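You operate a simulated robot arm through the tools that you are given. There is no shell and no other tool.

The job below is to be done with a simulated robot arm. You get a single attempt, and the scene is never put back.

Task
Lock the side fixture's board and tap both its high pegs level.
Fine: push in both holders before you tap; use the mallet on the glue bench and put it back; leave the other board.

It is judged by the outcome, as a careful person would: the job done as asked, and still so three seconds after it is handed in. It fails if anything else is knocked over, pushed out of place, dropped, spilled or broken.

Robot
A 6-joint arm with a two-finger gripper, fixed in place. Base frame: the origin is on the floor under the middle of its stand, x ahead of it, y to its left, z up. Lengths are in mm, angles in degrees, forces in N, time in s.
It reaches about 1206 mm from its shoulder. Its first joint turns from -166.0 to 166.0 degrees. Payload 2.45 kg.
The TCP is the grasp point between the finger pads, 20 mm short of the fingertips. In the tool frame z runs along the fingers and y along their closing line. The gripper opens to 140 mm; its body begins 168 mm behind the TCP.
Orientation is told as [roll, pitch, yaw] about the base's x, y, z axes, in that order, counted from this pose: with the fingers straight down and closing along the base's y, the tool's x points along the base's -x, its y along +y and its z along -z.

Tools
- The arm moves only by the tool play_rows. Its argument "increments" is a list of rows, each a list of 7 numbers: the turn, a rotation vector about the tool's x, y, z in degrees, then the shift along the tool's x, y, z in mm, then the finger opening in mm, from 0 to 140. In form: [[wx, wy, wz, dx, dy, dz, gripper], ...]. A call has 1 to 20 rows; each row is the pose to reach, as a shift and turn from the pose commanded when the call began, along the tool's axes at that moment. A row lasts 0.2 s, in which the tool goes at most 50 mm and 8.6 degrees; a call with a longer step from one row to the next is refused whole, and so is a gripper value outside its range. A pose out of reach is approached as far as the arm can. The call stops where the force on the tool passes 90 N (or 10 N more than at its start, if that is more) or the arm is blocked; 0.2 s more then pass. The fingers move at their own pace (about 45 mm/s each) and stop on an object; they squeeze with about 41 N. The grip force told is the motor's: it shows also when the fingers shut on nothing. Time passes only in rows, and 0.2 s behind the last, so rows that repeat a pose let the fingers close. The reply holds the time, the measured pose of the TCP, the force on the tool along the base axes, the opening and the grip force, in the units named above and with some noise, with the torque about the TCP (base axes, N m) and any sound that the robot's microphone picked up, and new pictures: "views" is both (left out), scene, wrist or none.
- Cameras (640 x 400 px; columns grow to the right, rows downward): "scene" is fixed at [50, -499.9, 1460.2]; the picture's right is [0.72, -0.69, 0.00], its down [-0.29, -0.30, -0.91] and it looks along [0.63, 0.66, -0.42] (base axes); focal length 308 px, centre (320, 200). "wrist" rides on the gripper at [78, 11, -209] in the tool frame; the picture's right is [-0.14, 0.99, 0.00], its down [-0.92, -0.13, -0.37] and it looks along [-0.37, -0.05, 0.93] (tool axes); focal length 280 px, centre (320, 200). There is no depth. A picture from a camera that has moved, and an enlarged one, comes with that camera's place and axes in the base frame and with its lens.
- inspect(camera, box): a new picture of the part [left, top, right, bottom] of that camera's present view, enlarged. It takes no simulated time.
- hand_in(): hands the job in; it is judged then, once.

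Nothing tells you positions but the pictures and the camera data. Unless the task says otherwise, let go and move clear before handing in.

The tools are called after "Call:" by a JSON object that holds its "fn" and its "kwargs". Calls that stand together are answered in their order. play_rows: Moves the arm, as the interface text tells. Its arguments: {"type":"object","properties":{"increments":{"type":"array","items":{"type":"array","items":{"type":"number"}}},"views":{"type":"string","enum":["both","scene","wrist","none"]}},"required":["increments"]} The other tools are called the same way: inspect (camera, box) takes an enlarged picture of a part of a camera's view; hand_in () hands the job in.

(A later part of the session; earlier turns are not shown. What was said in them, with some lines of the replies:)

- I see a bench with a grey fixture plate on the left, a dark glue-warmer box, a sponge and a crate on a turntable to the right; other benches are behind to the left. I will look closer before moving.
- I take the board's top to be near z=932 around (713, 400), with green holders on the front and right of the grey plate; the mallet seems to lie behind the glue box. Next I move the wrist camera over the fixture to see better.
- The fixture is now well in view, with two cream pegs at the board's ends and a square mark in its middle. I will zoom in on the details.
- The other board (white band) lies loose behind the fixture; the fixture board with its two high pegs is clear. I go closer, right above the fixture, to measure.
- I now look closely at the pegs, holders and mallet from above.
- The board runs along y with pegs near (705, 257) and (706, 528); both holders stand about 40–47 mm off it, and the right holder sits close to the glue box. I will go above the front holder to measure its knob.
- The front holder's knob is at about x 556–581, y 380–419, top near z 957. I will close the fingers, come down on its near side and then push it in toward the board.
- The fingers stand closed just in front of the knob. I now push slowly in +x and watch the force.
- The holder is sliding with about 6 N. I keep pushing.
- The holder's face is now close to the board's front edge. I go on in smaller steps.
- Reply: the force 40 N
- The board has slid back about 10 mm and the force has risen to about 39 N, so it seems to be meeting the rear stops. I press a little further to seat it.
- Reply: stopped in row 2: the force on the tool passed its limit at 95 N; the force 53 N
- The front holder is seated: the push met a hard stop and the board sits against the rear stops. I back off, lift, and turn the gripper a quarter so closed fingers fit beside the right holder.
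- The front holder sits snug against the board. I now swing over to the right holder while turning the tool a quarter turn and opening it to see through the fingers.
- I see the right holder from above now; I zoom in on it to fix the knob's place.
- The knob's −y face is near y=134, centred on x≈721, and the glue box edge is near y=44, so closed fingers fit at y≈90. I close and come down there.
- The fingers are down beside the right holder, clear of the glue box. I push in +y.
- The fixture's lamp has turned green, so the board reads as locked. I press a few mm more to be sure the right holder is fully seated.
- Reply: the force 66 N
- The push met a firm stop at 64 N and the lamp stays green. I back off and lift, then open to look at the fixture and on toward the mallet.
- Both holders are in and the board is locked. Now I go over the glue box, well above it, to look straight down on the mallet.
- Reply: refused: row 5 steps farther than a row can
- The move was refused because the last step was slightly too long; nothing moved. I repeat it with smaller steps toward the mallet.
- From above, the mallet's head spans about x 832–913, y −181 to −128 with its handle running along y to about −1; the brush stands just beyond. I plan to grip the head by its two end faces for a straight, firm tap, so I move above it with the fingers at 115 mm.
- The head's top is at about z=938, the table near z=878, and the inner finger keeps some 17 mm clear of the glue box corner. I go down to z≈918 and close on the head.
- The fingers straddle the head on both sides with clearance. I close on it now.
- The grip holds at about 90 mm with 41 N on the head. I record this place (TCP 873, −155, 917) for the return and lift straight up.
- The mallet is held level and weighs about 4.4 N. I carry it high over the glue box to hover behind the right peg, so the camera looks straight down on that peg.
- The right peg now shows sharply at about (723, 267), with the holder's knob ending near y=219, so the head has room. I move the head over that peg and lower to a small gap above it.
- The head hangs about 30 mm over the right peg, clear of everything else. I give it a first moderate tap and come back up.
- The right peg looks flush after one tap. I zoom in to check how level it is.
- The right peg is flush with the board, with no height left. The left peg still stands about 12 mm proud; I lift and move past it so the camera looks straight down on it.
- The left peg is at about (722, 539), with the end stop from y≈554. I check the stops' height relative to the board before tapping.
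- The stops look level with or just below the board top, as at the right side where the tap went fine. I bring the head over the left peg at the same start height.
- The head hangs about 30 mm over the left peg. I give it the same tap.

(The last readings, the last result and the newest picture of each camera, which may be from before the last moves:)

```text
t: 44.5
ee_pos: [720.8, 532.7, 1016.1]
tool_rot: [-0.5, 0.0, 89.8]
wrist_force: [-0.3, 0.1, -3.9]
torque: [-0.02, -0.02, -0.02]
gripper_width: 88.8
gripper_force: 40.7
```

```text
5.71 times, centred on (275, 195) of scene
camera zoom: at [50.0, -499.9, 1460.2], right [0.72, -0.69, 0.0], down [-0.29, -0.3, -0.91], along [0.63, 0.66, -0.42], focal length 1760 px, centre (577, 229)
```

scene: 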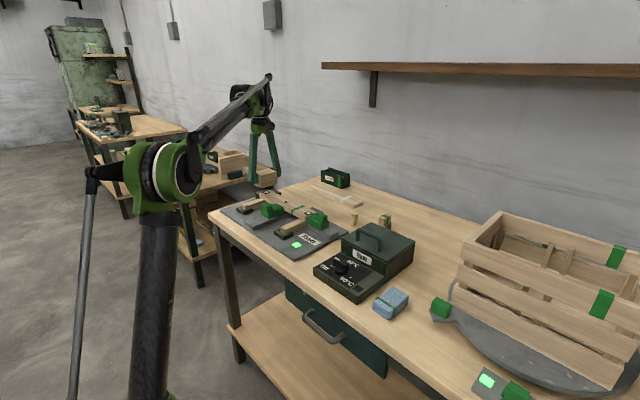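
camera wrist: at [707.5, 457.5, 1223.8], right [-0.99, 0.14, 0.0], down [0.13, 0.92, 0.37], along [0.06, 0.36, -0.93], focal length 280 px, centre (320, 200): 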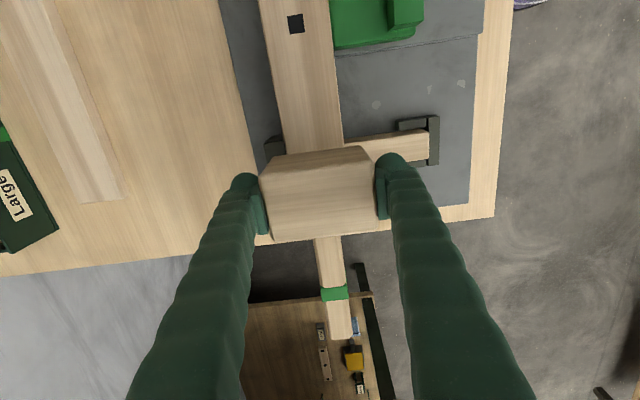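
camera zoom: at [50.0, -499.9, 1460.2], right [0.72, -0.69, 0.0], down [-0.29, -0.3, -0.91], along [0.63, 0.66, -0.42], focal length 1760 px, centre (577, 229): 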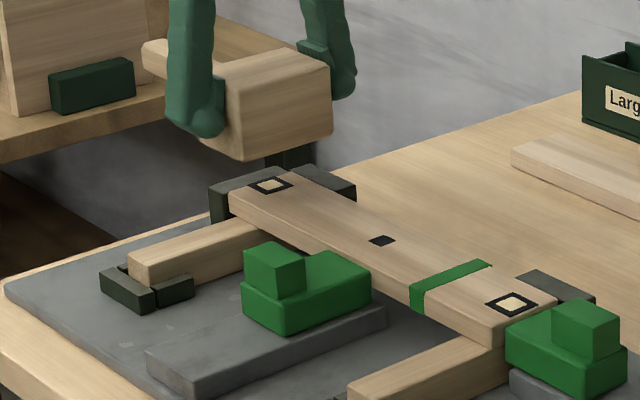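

Both pegs now look flush. To be sure the left one is fully home I lower the head gently onto it and read the force.

Call:
{"fn": "play_rows", "kwargs": {"increments": [[0, 0, 0, 0, 0, 15, 60], [0, 0, 0, 0, 0, 28, 60], [0, 0, 0, 0, 0, 34, 60], [0, 0, 0, 0, 0, 36, 60], [0, 0, 0, 0, 0, 36, 60]], "views": "scene"}}

Call:
{"fn": "inspect", "kwargs": {"camera": "scene", "box": [256, 184, 276, 197]}}

```text
t: 45.8
ee_pos: [721.4, 534.9, 981.7]
tool_rot: [-0.3, 0.0, 89.8]
wrist_force: [0.4, -0.3, -3.2]
torque: [0.02, 0.0, 0.02]
gripper_width: 89.0
gripper_force: 40.9
```

scene: 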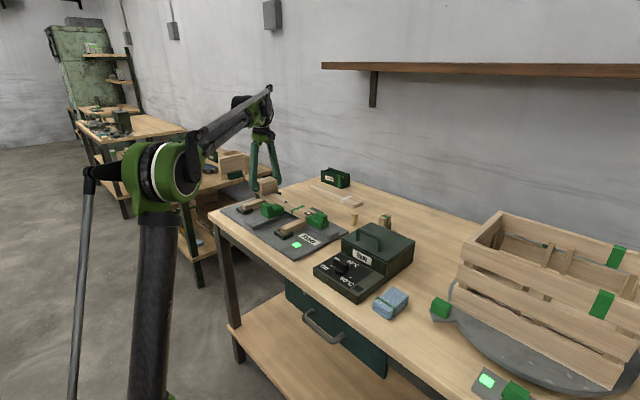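

```text
16.00 times, centred on (266, 190) of scene
camera zoom: at [50.0, -499.9, 1460.2], right [0.72, -0.69, 0.0], down [-0.29, -0.3, -0.91], along [0.63, 0.66, -0.42], focal length 4929 px, centre (1184, 352)
```

zoom: 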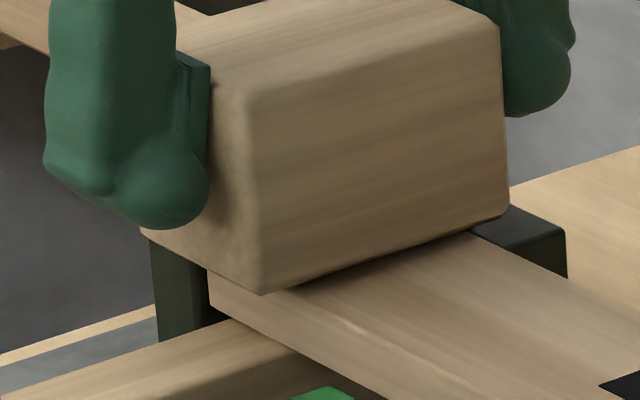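

No contact force yet at this height, so the head is a hair above. I creep down until it just touches.

Call:
{"fn": "play_rows", "kwargs": {"increments": [[0, 0, 0, 0, 0, 0.7, 60], [0, 0, 0, 0, 0, 1.4, 60], [0, 0, 0, 0, 0, 2, 60], [0, 0, 0, 0, 0, 2, 60]], "views": "none"}}

Call:
{"fn": "inspect", "kwargs": {"camera": "scene", "box": [256, 184, 276, 197]}}

```text
t: 46.8
ee_pos: [720.1, 533.7, 977.2]
tool_rot: [-0.3, 0.0, 89.8]
wrist_force: [2.0, 0.0, 4.9]
torque: [0.16, -0.33, -0.04]
gripper_width: 88.9
gripper_force: 41.0
```

```text
16.00 times, centred on (266, 190) of scene
camera zoom: at [50.0, -499.9, 1460.2], right [0.72, -0.69, 0.0], down [-0.29, -0.3, -0.91], along [0.63, 0.66, -0.42], focal length 4929 px, centre (1184, 352)
```

zoom: 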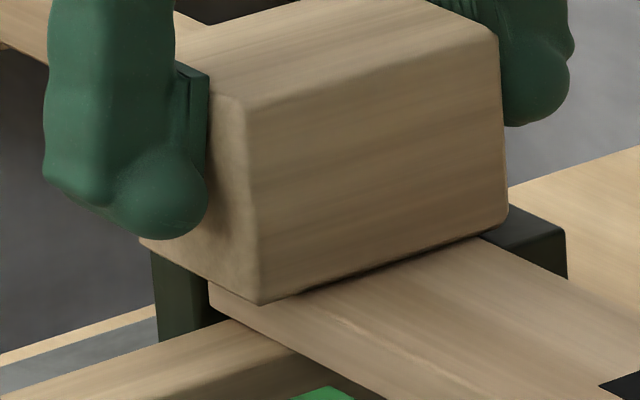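

The head touched at its far end, on the rear stop (about 8 N), so the stops sit right at board height. I lift, shift the head inward off the stops, and give one more light tap so only board and peg lie under it.

Call:
{"fn": "play_rows", "kwargs": {"increments": [[0, 0, 0, 0, 0, -15, 60], [0, 0, 0, 0, 0, -38, 60], [0, 0, 0, 13, 17, -38, 60], [0, 0, 0, 13, 17, -38, 60], [0, 0, 0, 13, 17, -28, 60], [0, 0, 0, 13, 17, 0, 60], [0, 0, 0, 13, 17, 0.5, 60], [0, 0, 0, 13, 17, 0.5, 60]], "views": "none"}}

Call:
{"fn": "inspect", "kwargs": {"camera": "scene", "box": [256, 184, 276, 197]}}

```text
t: 48.5
ee_pos: [704.0, 520.9, 978.4]
tool_rot: [-0.3, 0.0, 89.8]
wrist_force: [0.7, -0.2, -1.8]
torque: [0.08, -0.13, -0.04]
gripper_width: 88.7
gripper_force: 40.2
```

```text
16.00 times, centred on (266, 190) of scene
camera zoom: at [50.0, -499.9, 1460.2], right [0.72, -0.69, 0.0], down [-0.29, -0.3, -0.91], along [0.63, 0.66, -0.42], focal length 4929 px, centre (1184, 352)
```

zoom: 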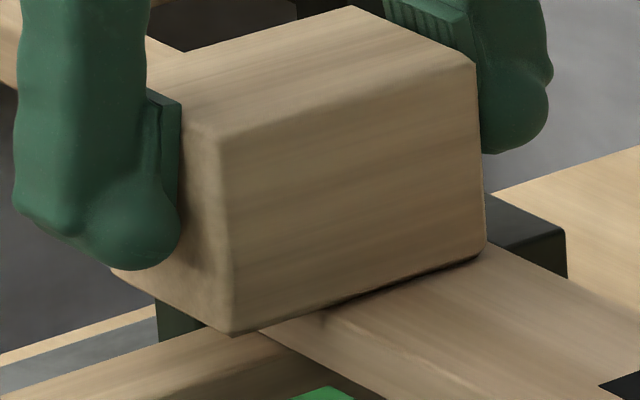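

It just touches with about 2 N. I creep down another bit to seat it squarely on the board.

Call:
{"fn": "play_rows", "kwargs": {"increments": [[0, 0, 0, 0, 0, 0.7, 60], [0, 0, 0, 0, 0, 1.4, 60], [0, 0, 0, 0, 0, 2, 60], [0, 0, 0, 0, 0, 2, 60]], "views": "none"}}

Call:
{"fn": "inspect", "kwargs": {"camera": "scene", "box": [256, 184, 276, 197]}}

```text
t: 49.5
ee_pos: [702.4, 519.9, 977.0]
tool_rot: [-0.3, 0.0, 89.8]
wrist_force: [4.6, 0.3, 55.7]
torque: [-0.66, 0.0, 0.05]
gripper_width: 89.2
gripper_force: 40.8
```

```text
16.00 times, centred on (266, 190) of scene
camera zoom: at [50.0, -499.9, 1460.2], right [0.72, -0.69, 0.0], down [-0.29, -0.3, -0.91], along [0.63, 0.66, -0.42], focal length 4929 px, centre (1184, 352)
```

zoom: 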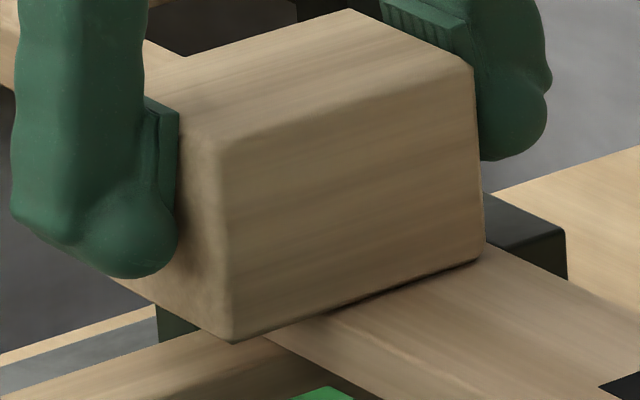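

That is a firm seat on the board (about 56 N), so the left peg cannot stand proud. I lift and do the same gentle check on the right peg, offset inward off the stop and holder.

Call:
{"fn": "play_rows", "kwargs": {"increments": [[0, 0, 0, 0, 0, -15, 60], [0, 0, 0, 0, 0, -45, 60], [0, 0, 0, 40, 0, -45, 60], [0, 0, 0, 85, 0, -45, 60], [0, 0, 0, 130, 0, -45, 60], [0, 0, 0, 175, 0, -45, 60], [0, 0, 0, 215, 0, -45, 60], [0, 0, 0, 237, 0, -45, 60], [0, 0, 0, 237, 0, -45, 60]], "views": "both"}}

Call:
{"fn": "inspect", "kwargs": {"camera": "scene", "box": [256, 184, 276, 197]}}

Call:
{"fn": "inspect", "kwargs": {"camera": "scene", "box": [296, 206, 320, 221]}}

```text
t: 51.5
ee_pos: [703.3, 282.3, 1018.8]
tool_rot: [-0.2, 0.0, 89.9]
wrist_force: [-0.3, 0.4, -3.0]
torque: [-0.03, 0.0, -0.02]
gripper_width: 88.5
gripper_force: 41.2
camera wrist: at [690.6, 204.4, 1227.1], right [-0.99, 0.14, 0.0], down [0.13, 0.92, 0.37], along [0.06, 0.36, -0.93], focal length 280 px, centre (320, 200)
```

scene: 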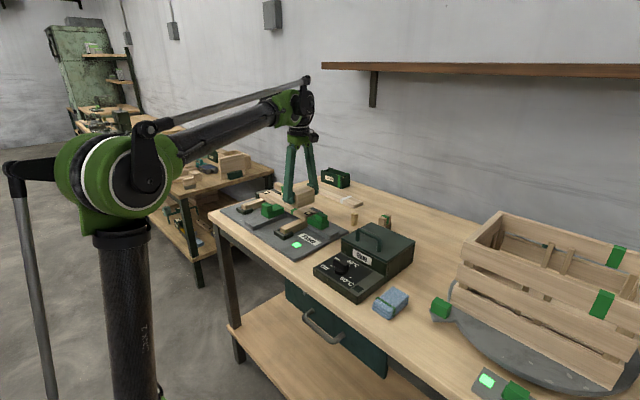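
wrist: 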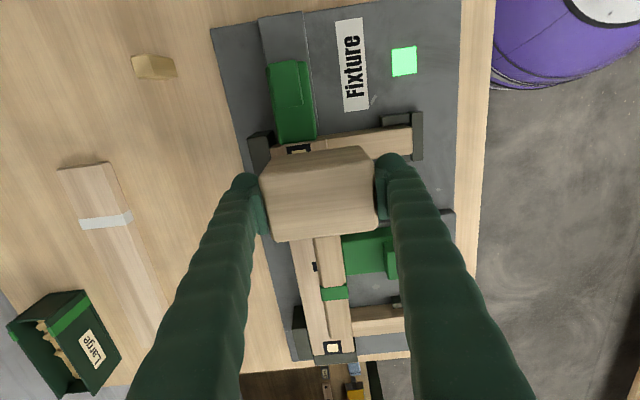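

```text
16.00 times, centred on (266, 190) of scene
camera zoom: at [50.0, -499.9, 1460.2], right [0.72, -0.69, 0.0], down [-0.29, -0.3, -0.91], along [0.63, 0.66, -0.42], focal length 4929 px, centre (1184, 352)
```

zoom: 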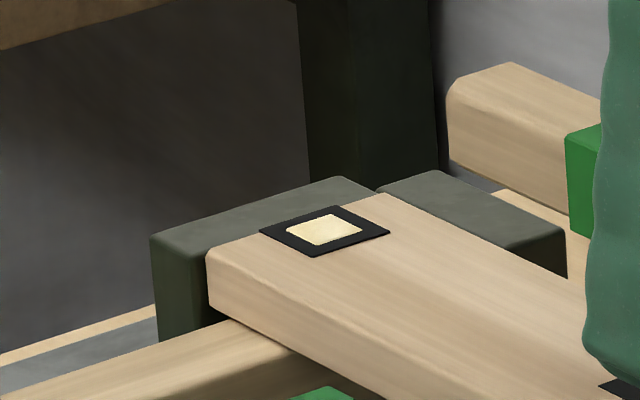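

```text
16.00 times, centred on (308, 214) of scene
camera zoom: at [50.0, -499.9, 1460.2], right [0.72, -0.69, 0.0], down [-0.29, -0.3, -0.91], along [0.63, 0.66, -0.42], focal length 4929 px, centre (512, -16)
```

zoom: 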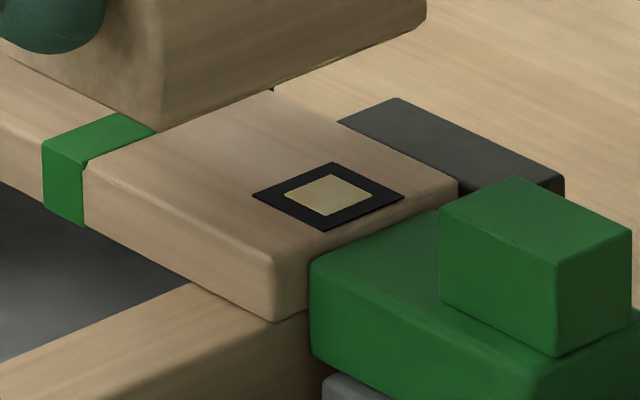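

The left peg is unchanged after the firm seat, so it was already level, and the right one looks the same. I make one gentle seating check on the right peg.

Call:
{"fn": "play_rows", "kwargs": {"increments": [[0, 0, 0, 0, 0, 20, 60], [0, 0, 0, 0, 0, 38, 60], [0, 0, 0, 0, 0, 42, 60], [0, 0, 0, 0, 0, 43, 60], [0, 0, 0, 0, 0, 44, 60], [0, 0, 0, 0, 0, 44, 60]], "views": "none"}}

Call:
{"fn": "inspect", "kwargs": {"camera": "scene", "box": [292, 202, 324, 222]}}

```text
t: 53.0
ee_pos: [703.7, 281.9, 977.5]
tool_rot: [-0.3, 0.0, 89.7]
wrist_force: [7.7, -4.1, 48.5]
torque: [0.3, -0.15, -0.51]
gripper_width: 89.2
gripper_force: 41.4
```

```text
16.00 times, centred on (308, 212) of scene
camera zoom: at [50.0, -499.9, 1460.2], right [0.72, -0.69, 0.0], down [-0.29, -0.3, -0.91], along [0.63, 0.66, -0.42], focal length 4929 px, centre (512, 8)
```

zoom: 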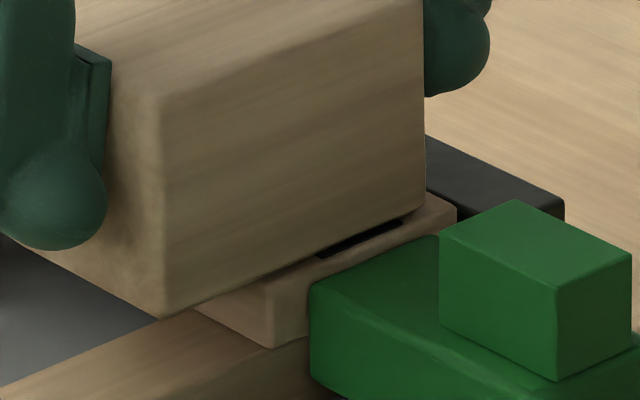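

Both pegs are seated level. Now I lift and carry the mallet back high over the glue box to its place.

Call:
{"fn": "play_rows", "kwargs": {"increments": [[0, 0, 0, 0, 0, -10, 60], [0, 0, 0, 0, 0, -40, 60], [0, 0, 0, 0, 0, -80, 60], [0, 0, 0, 0, 0, -120, 60], [0, 0, 0, 0, 0, -147, 60], [0, 0, 0, 40, -16, -147, 60], [0, 0, 0, 82, -32, -147, 60], [0, 0, 0, 124, -48, -147, 60], [0, 0, 0, 166, -64, -147, 60], [0, 0, 0, 208, -80, -147, 60], [0, 0, 0, 250, -96, -147, 60], [0, 0, 0, 292, -112, -147, 60], [0, 0, 0, 334, -128, -147, 60], [0, 0, 0, 376, -144, -147, 60], [0, 0, 0, 412, -158, -147, 60], [0, 0, 0, 438, -169, -147, 60], [0, 0, 0, 438, -169, -147, 60], [0, 0, 0, 438, -169, -147, 60]], "views": "both"}}

Call:
{"fn": "inspect", "kwargs": {"camera": "scene", "box": [225, 170, 345, 255]}}

```text
t: 56.8
ee_pos: [869.7, -156.1, 1123.7]
tool_rot: [-0.3, 0.1, 89.7]
wrist_force: [0.7, 0.5, -3.0]
torque: [-0.04, 0.04, -0.01]
gripper_width: 88.6
gripper_force: 40.6
camera wrist: at [856.9, -232.5, 1333.3], right [-0.99, 0.14, 0.0], down [0.13, 0.92, 0.37], along [0.06, 0.36, -0.93], focal length 280 px, centre (320, 200)
```

scene: 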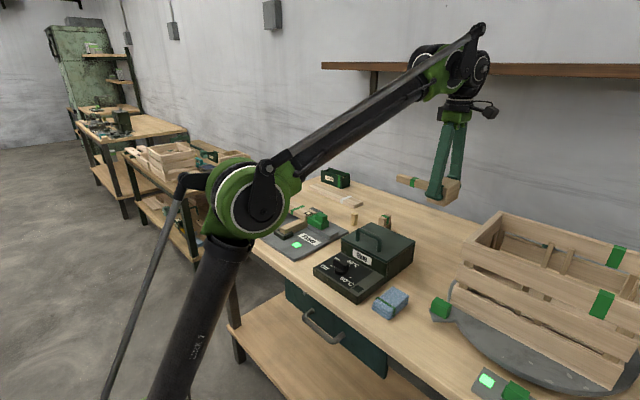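
wrist: 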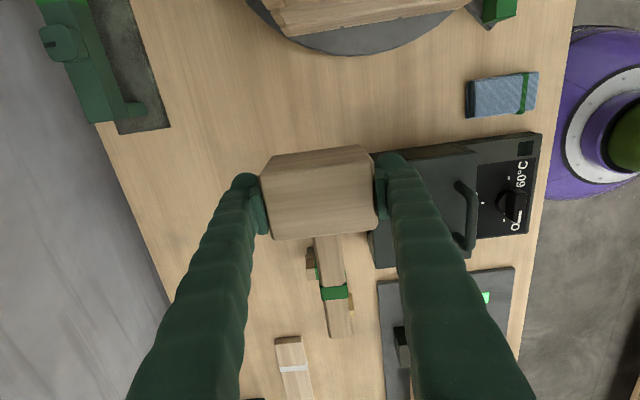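

```text
4.71 times, centred on (285, 212) of scene
camera zoom: at [50.0, -499.9, 1460.2], right [0.72, -0.69, 0.0], down [-0.29, -0.3, -0.91], along [0.63, 0.66, -0.42], focal length 1450 px, centre (485, 141)
```

zoom: 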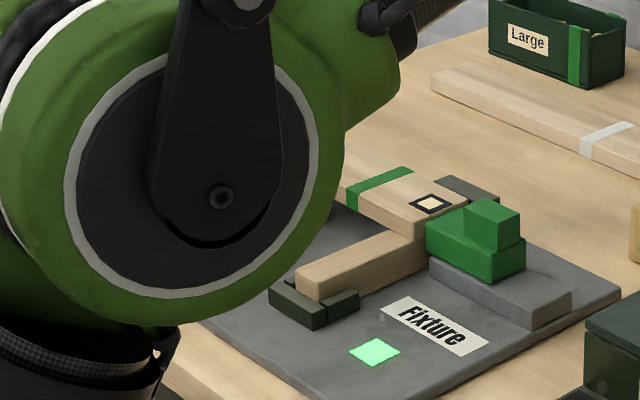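

The picture matches the one taken just after lifting, so the mallet hangs right over its old spot. I lower it slowly to the bench.

Call:
{"fn": "play_rows", "kwargs": {"increments": [[0, 0, 0, 1, 0, 35, 60], [0, 0, 0, 1, 0, 75, 60], [0, 0, 0, 1, 0, 115, 60], [0, 0, 0, 1, 0, 150, 60], [0, 0, 0, 1, 0, 175, 60], [0, 0, 0, 1, 0, 188, 60], [0, 0, 0, 1, 0, 194, 60], [0, 0, 0, 1, 0, 197, 60], [0, 0, 0, 1, 0, 199, 60], [0, 0, 0, 1, 0, 199, 60]], "views": "both"}}

Call:
{"fn": "inspect", "kwargs": {"camera": "wrist", "box": [200, 60, 460, 240]}}

Call:
{"fn": "inspect", "kwargs": {"camera": "scene", "box": [370, 160, 500, 280]}}

```text
t: 59.0
ee_pos: [869.6, -157.3, 925.1]
tool_rot: [-0.3, 0.0, 89.7]
wrist_force: [0.3, -0.3, -4.0]
torque: [-0.02, -0.02, -0.01]
gripper_width: 88.8
gripper_force: 40.7
camera wrist: at [857.2, -234.5, 1133.3], right [-0.99, 0.14, 0.0], down [0.13, 0.92, 0.37], along [0.06, 0.36, -0.93], focal length 280 px, centre (320, 200)
```

scene: 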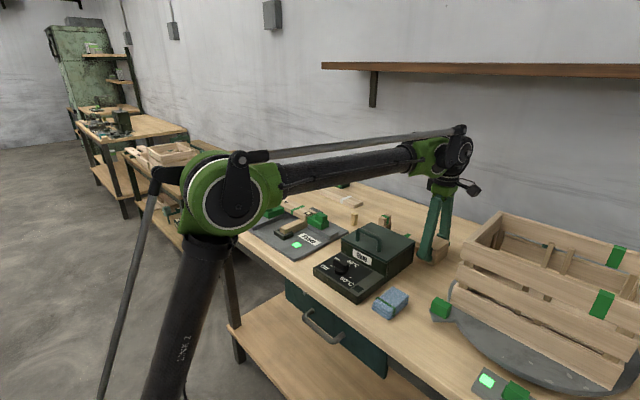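
wrist: 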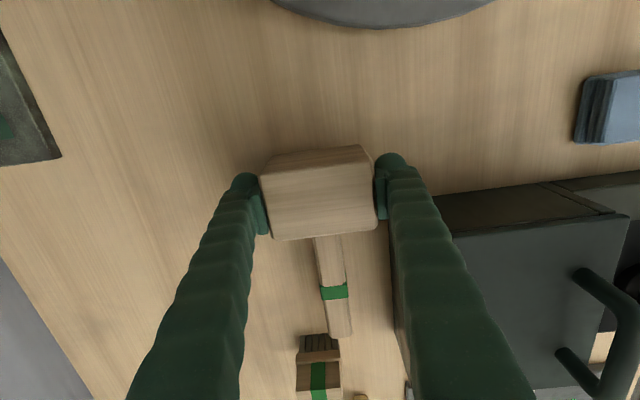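

```text
2.22 times, centred on (330, 150) of wrist
camera zoom: at [857.2, -234.5, 1133.3], right [-0.99, 0.14, 0.0], down [0.13, 0.92, 0.37], along [0.06, 0.36, -0.93], focal length 623 px, centre (298, 311)
```

zoom: 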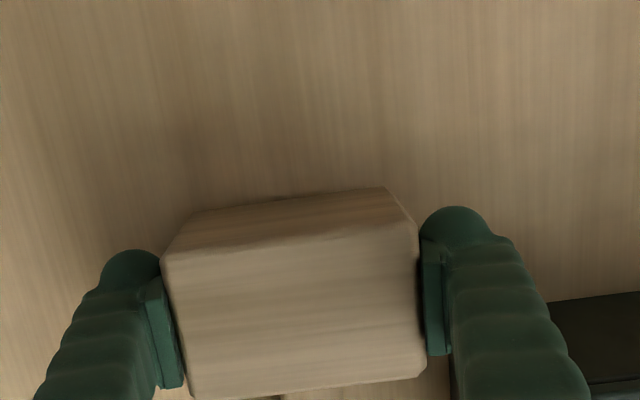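

```text
3.33 times, centred on (435, 220) of scene
camera zoom: at [50.0, -499.9, 1460.2], right [0.72, -0.69, 0.0], down [-0.29, -0.3, -0.91], along [0.63, 0.66, -0.42], focal length 1027 px, centre (-63, 133)
```

zoom: 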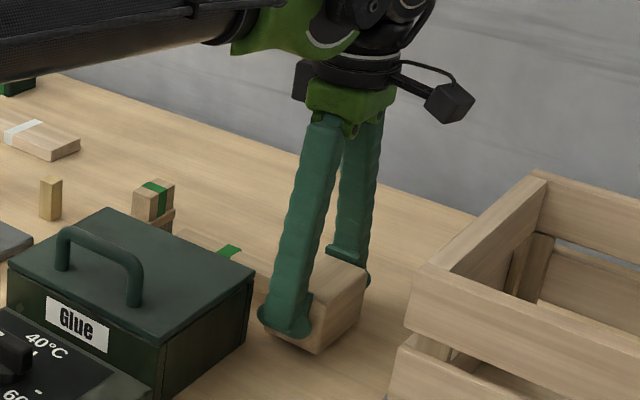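

It is about 8 mm above the bench and 3 mm short in x of the original place. I correct that and lower until it touches.

Call:
{"fn": "play_rows", "kwargs": {"increments": [[0, 0, 0, -1, -3, 0, 60], [0, 0, 0, -1.5, -3.2, 3, 60], [0, 0, 0, -1.5, -3.2, 5.5, 60], [0, 0, 0, -1.5, -3.2, 7, 60], [0, 0, 0, -1.5, -3.2, 7, 60]], "views": "wrist"}}

```text
t: 60.1
ee_pos: [873.0, -154.7, 917.4]
tool_rot: [-0.5, 0.0, 89.8]
wrist_force: [14.4, -2.3, 32.5]
torque: [0.05, 0.03, 0.14]
gripper_width: 88.8
gripper_force: 41.0
camera wrist: at [860.0, -232.0, 1127.2], right [-0.99, 0.14, -0.01], down [0.13, 0.92, 0.37], along [0.06, 0.36, -0.93], focal length 280 px, centre (320, 200)
```

wrist: 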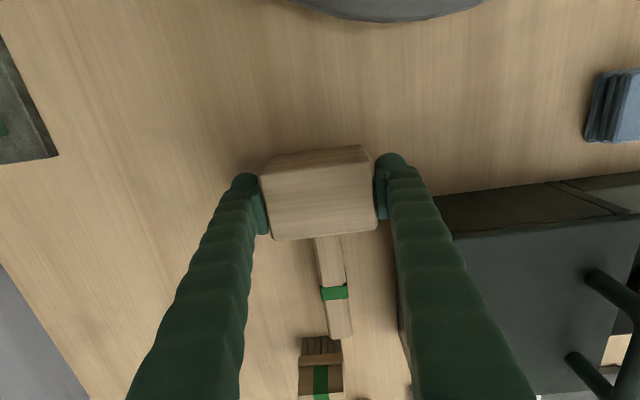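

It rests on the bench at the original spot (32 N). I ease off the pressure, then open the fingers.

Call:
{"fn": "play_rows", "kwargs": {"increments": [[0, 0, 0, 0, 0, -1, 60], [0, 0, 0, 0, 0, -1.6, 60], [0, 0, 0, 0, 0, -1.6, 95], [0, 0, 0, 0, 0, -1.6, 115], [0, 0, 0, 0, 0, -1.6, 115], [0, 0, 0, 0, 0, -1.6, 115]], "views": "both"}}

Call:
{"fn": "inspect", "kwargs": {"camera": "scene", "box": [370, 160, 500, 280]}}

```text
t: 61.5
ee_pos: [873.9, -153.3, 919.1]
tool_rot: [-0.2, 0.0, 89.8]
wrist_force: [0.1, 0.0, -0.2]
torque: [0.01, -0.01, -0.03]
gripper_width: 115.0
gripper_force: 0.1
camera wrist: at [860.9, -232.0, 1127.6], right [-0.99, 0.14, 0.0], down [0.13, 0.92, 0.37], along [0.06, 0.36, -0.93], focal length 280 px, centre (320, 200)
```

scene: 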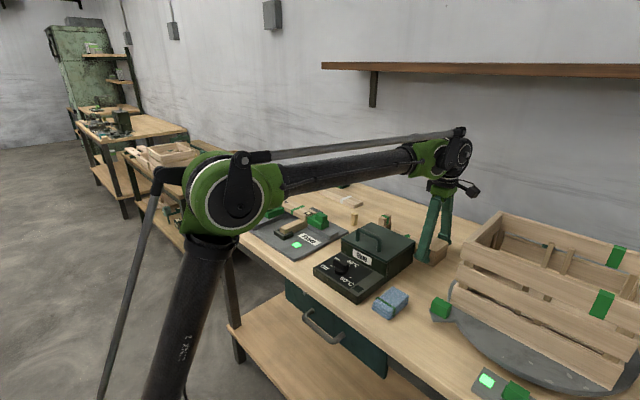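
wrist: 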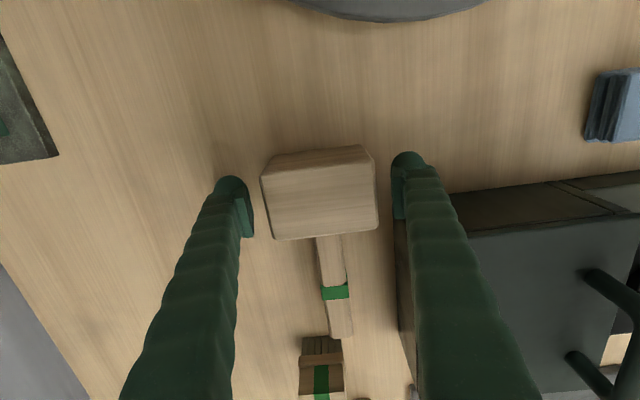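

```text
3.33 times, centred on (435, 220) of scene
camera zoom: at [50.0, -499.9, 1460.2], right [0.72, -0.69, 0.0], down [-0.29, -0.3, -0.91], along [0.63, 0.66, -0.42], focal length 1027 px, centre (-63, 133)
```

zoom: 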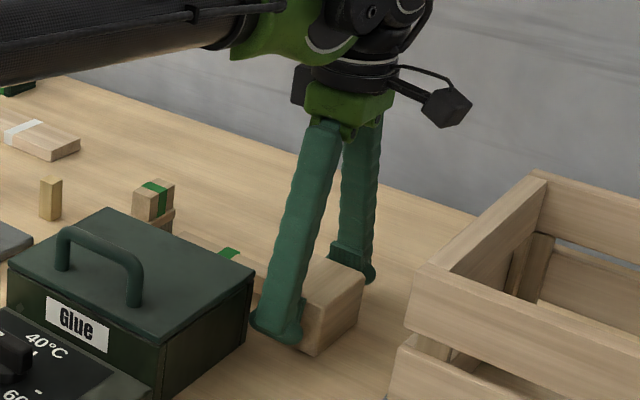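

The mallet stands free at its place. I lift straight up and move clear, then check everything once more.

Call:
{"fn": "play_rows", "kwargs": {"increments": [[0, 0, 0, 0, 0, -15, 115], [0, 0, 0, 0, 0, -45, 115], [0, 0, 0, 0, 0, -90, 115], [0, 0, 0, 0, 0, -135, 115], [0, 0, 0, 0, 0, -180, 115], [0, 0, 0, 0, 0, -220, 115], [0, 0, 0, -40, 15, -240, 115], [0, 0, 0, -80, 30, -260, 115], [0, 0, 0, -84, 30, -260, 115], [0, 0, 0, -84, 30, -260, 115]], "views": "both"}}

Call:
{"fn": "inspect", "kwargs": {"camera": "scene", "box": [360, 180, 480, 290]}}

Call:
{"fn": "inspect", "kwargs": {"camera": "wrist", "box": [230, 20, 430, 240]}}

```text
t: 63.8
ee_pos: [845.1, -68.2, 1180.0]
tool_rot: [-0.3, 0.0, 89.8]
wrist_force: [-0.5, -1.1, 0.5]
torque: [-0.01, 0.02, 0.01]
gripper_width: 114.7
gripper_force: 0.0
camera wrist: at [832.7, -145.7, 1389.0], right [-0.99, 0.14, 0.0], down [0.13, 0.92, 0.37], along [0.06, 0.36, -0.93], focal length 280 px, centre (320, 200)
```

scene: 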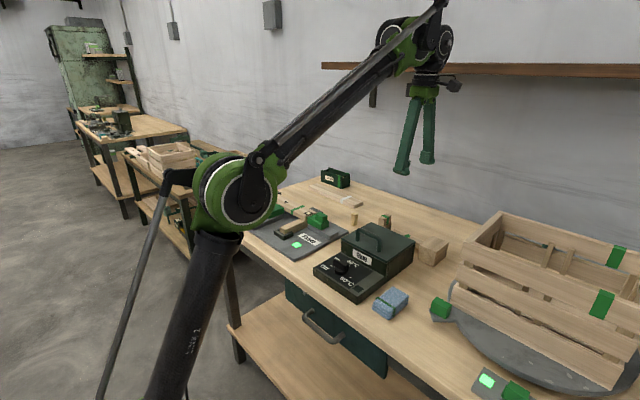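
wrist: 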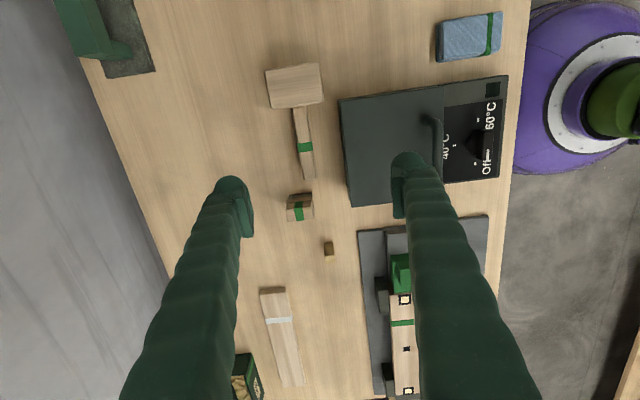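

```text
3.64 times, centred on (420, 235) of scene
camera zoom: at [50.0, -499.9, 1460.2], right [0.72, -0.69, 0.0], down [-0.29, -0.3, -0.91], along [0.63, 0.66, -0.42], focal length 1120 px, centre (-44, 73)
```

zoom: 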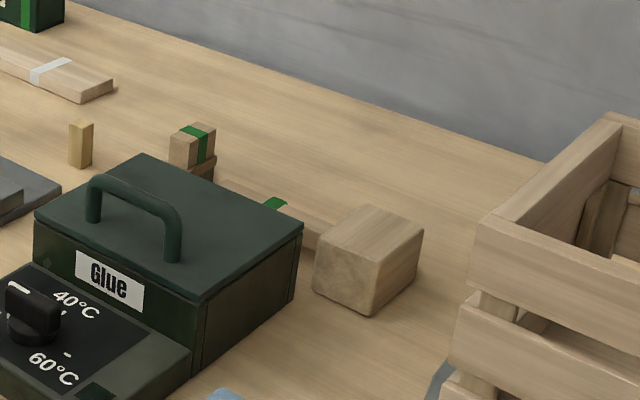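

```text
1.82 times, centred on (330, 130) of wrist
camera zoom: at [832.7, -145.7, 1389.0], right [-0.99, 0.14, 0.0], down [0.13, 0.92, 0.37], along [0.06, 0.36, -0.93], focal length 510 px, centre (302, 327)
```

zoom: 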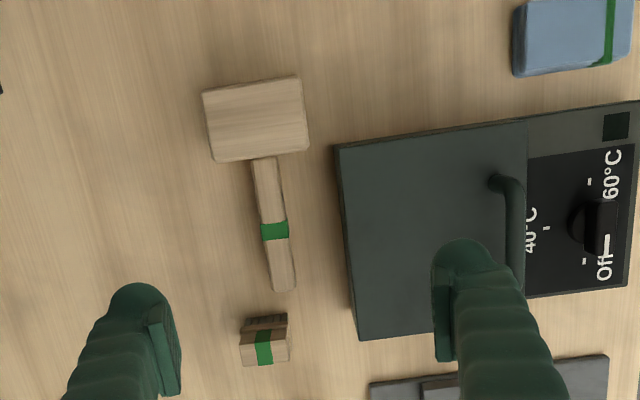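

The mallet lies as before, with brush and glue box untouched. I move the arm back toward its starting place to get an open view of the fixture.

Call:
{"fn": "inspect", "kwargs": {"camera": "scene", "box": [360, 200, 460, 270]}}

Call:
{"fn": "play_rows", "kwargs": {"increments": [[0, 0, 8.2, -5, 28, -3, 115], [0, 0, 16.4, -12, 56, -6, 120], [0, 0, 24.6, -20, 84, -10, 130], [0, 0, 32.8, -30, 112, -14, 140], [0, 0, 41, -40, 140, -18, 140], [0, 0, 49.2, -50, 168, -22, 140], [0, 0, 57.4, -60, 196, -26, 140], [0, 0, 65.6, -70, 224, -30, 140], [0, 0, 73.8, -80, 252, -32, 140], [0, 0, 82, -88, 280, -32, 140], [0, 0, 90, -90, 307, -32, 140], [0, 0, 90, -90, 307, -32, 140]], "views": "both"}}

Call:
{"fn": "inspect", "kwargs": {"camera": "scene", "box": [225, 170, 345, 255]}}

```text
5.71 times, centred on (410, 235) of scene
camera zoom: at [50.0, -499.9, 1460.2], right [0.72, -0.69, 0.0], down [-0.29, -0.3, -0.91], along [0.63, 0.66, -0.42], focal length 1760 px, centre (-194, 0)
```

zoom: 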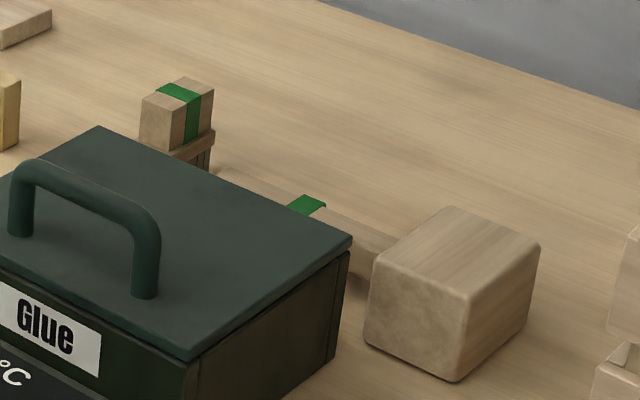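

```text
t: 66.3
ee_pos: [538.1, 19.9, 1210.0]
tool_rot: [0.0, -0.3, -0.2]
wrist_force: [-0.3, 0.3, 0.2]
torque: [0.02, -0.01, 0.0]
gripper_width: 139.7
gripper_force: 0.1
camera wrist: at [457.1, 31.9, 1418.7], right [0.14, 0.99, 0.0], down [0.92, -0.13, 0.37], along [0.37, -0.05, -0.93], focal length 280 px, centre (320, 200)
```

scene: 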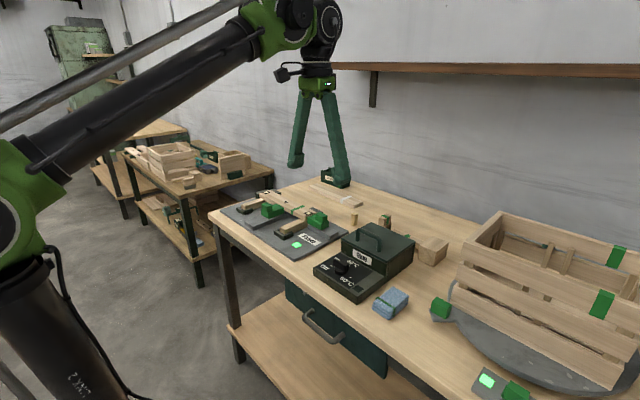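
wrist: 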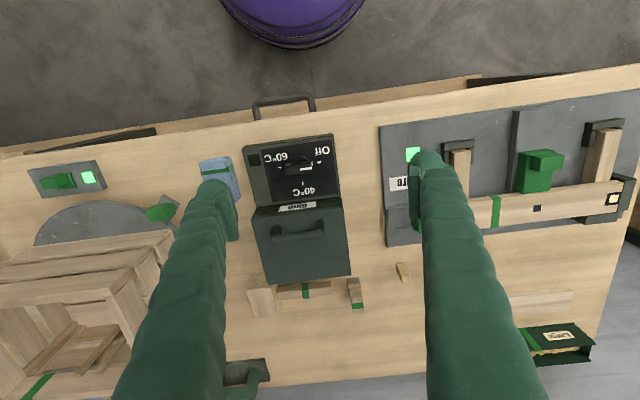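

```text
4.71 times, centred on (285, 212) of scene
camera zoom: at [50.0, -499.9, 1460.2], right [0.72, -0.69, 0.0], down [-0.29, -0.3, -0.91], along [0.63, 0.66, -0.42], focal length 1450 px, centre (485, 141)
```

zoom: 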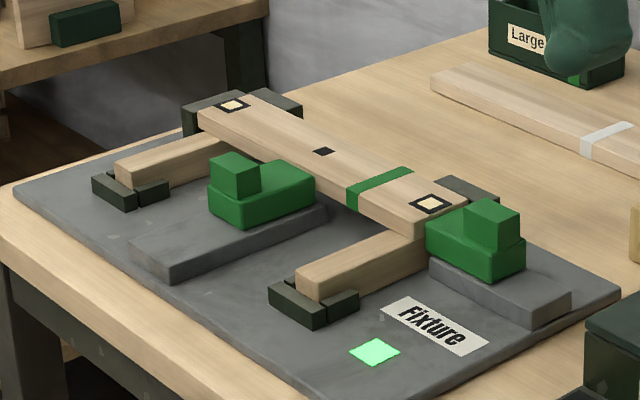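

The board is locked with the lamp green and both holders in. Both pegs are level, the mallet is back behind the glue box, and the other board and everything else are untouched; the arm is clear, so I hand in.

Call:
{"fn": "hand_in", "kwargs": {}}

```text
The job is handed in.
```

The job is done and handed in. The fixture's board is locked and both of its high pegs are tapped level.

- **Lock:** I pushed in the front and right holders before any tapping. The fixture's lamp turned green and was still green when I handed in.
- **Pegs:** One tap brought each peg flush. I then pressed the mallet head onto the board over each peg, up to about 55 N, and in close-up pictures neither peg stands proud.
- **Mallet:** I used the one on the glue bench, gripped by its head instead of its handle. It is back within about 3 mm of where it lay.
- **Everything else:** I did not touch the other board (white band), and the brush and glue box look unmoved. The gripper is open and the arm is back near its starting place.

I took "side fixture" to mean the only fixture within reach, the one labelled "Fixture" at the left of the glue bench.
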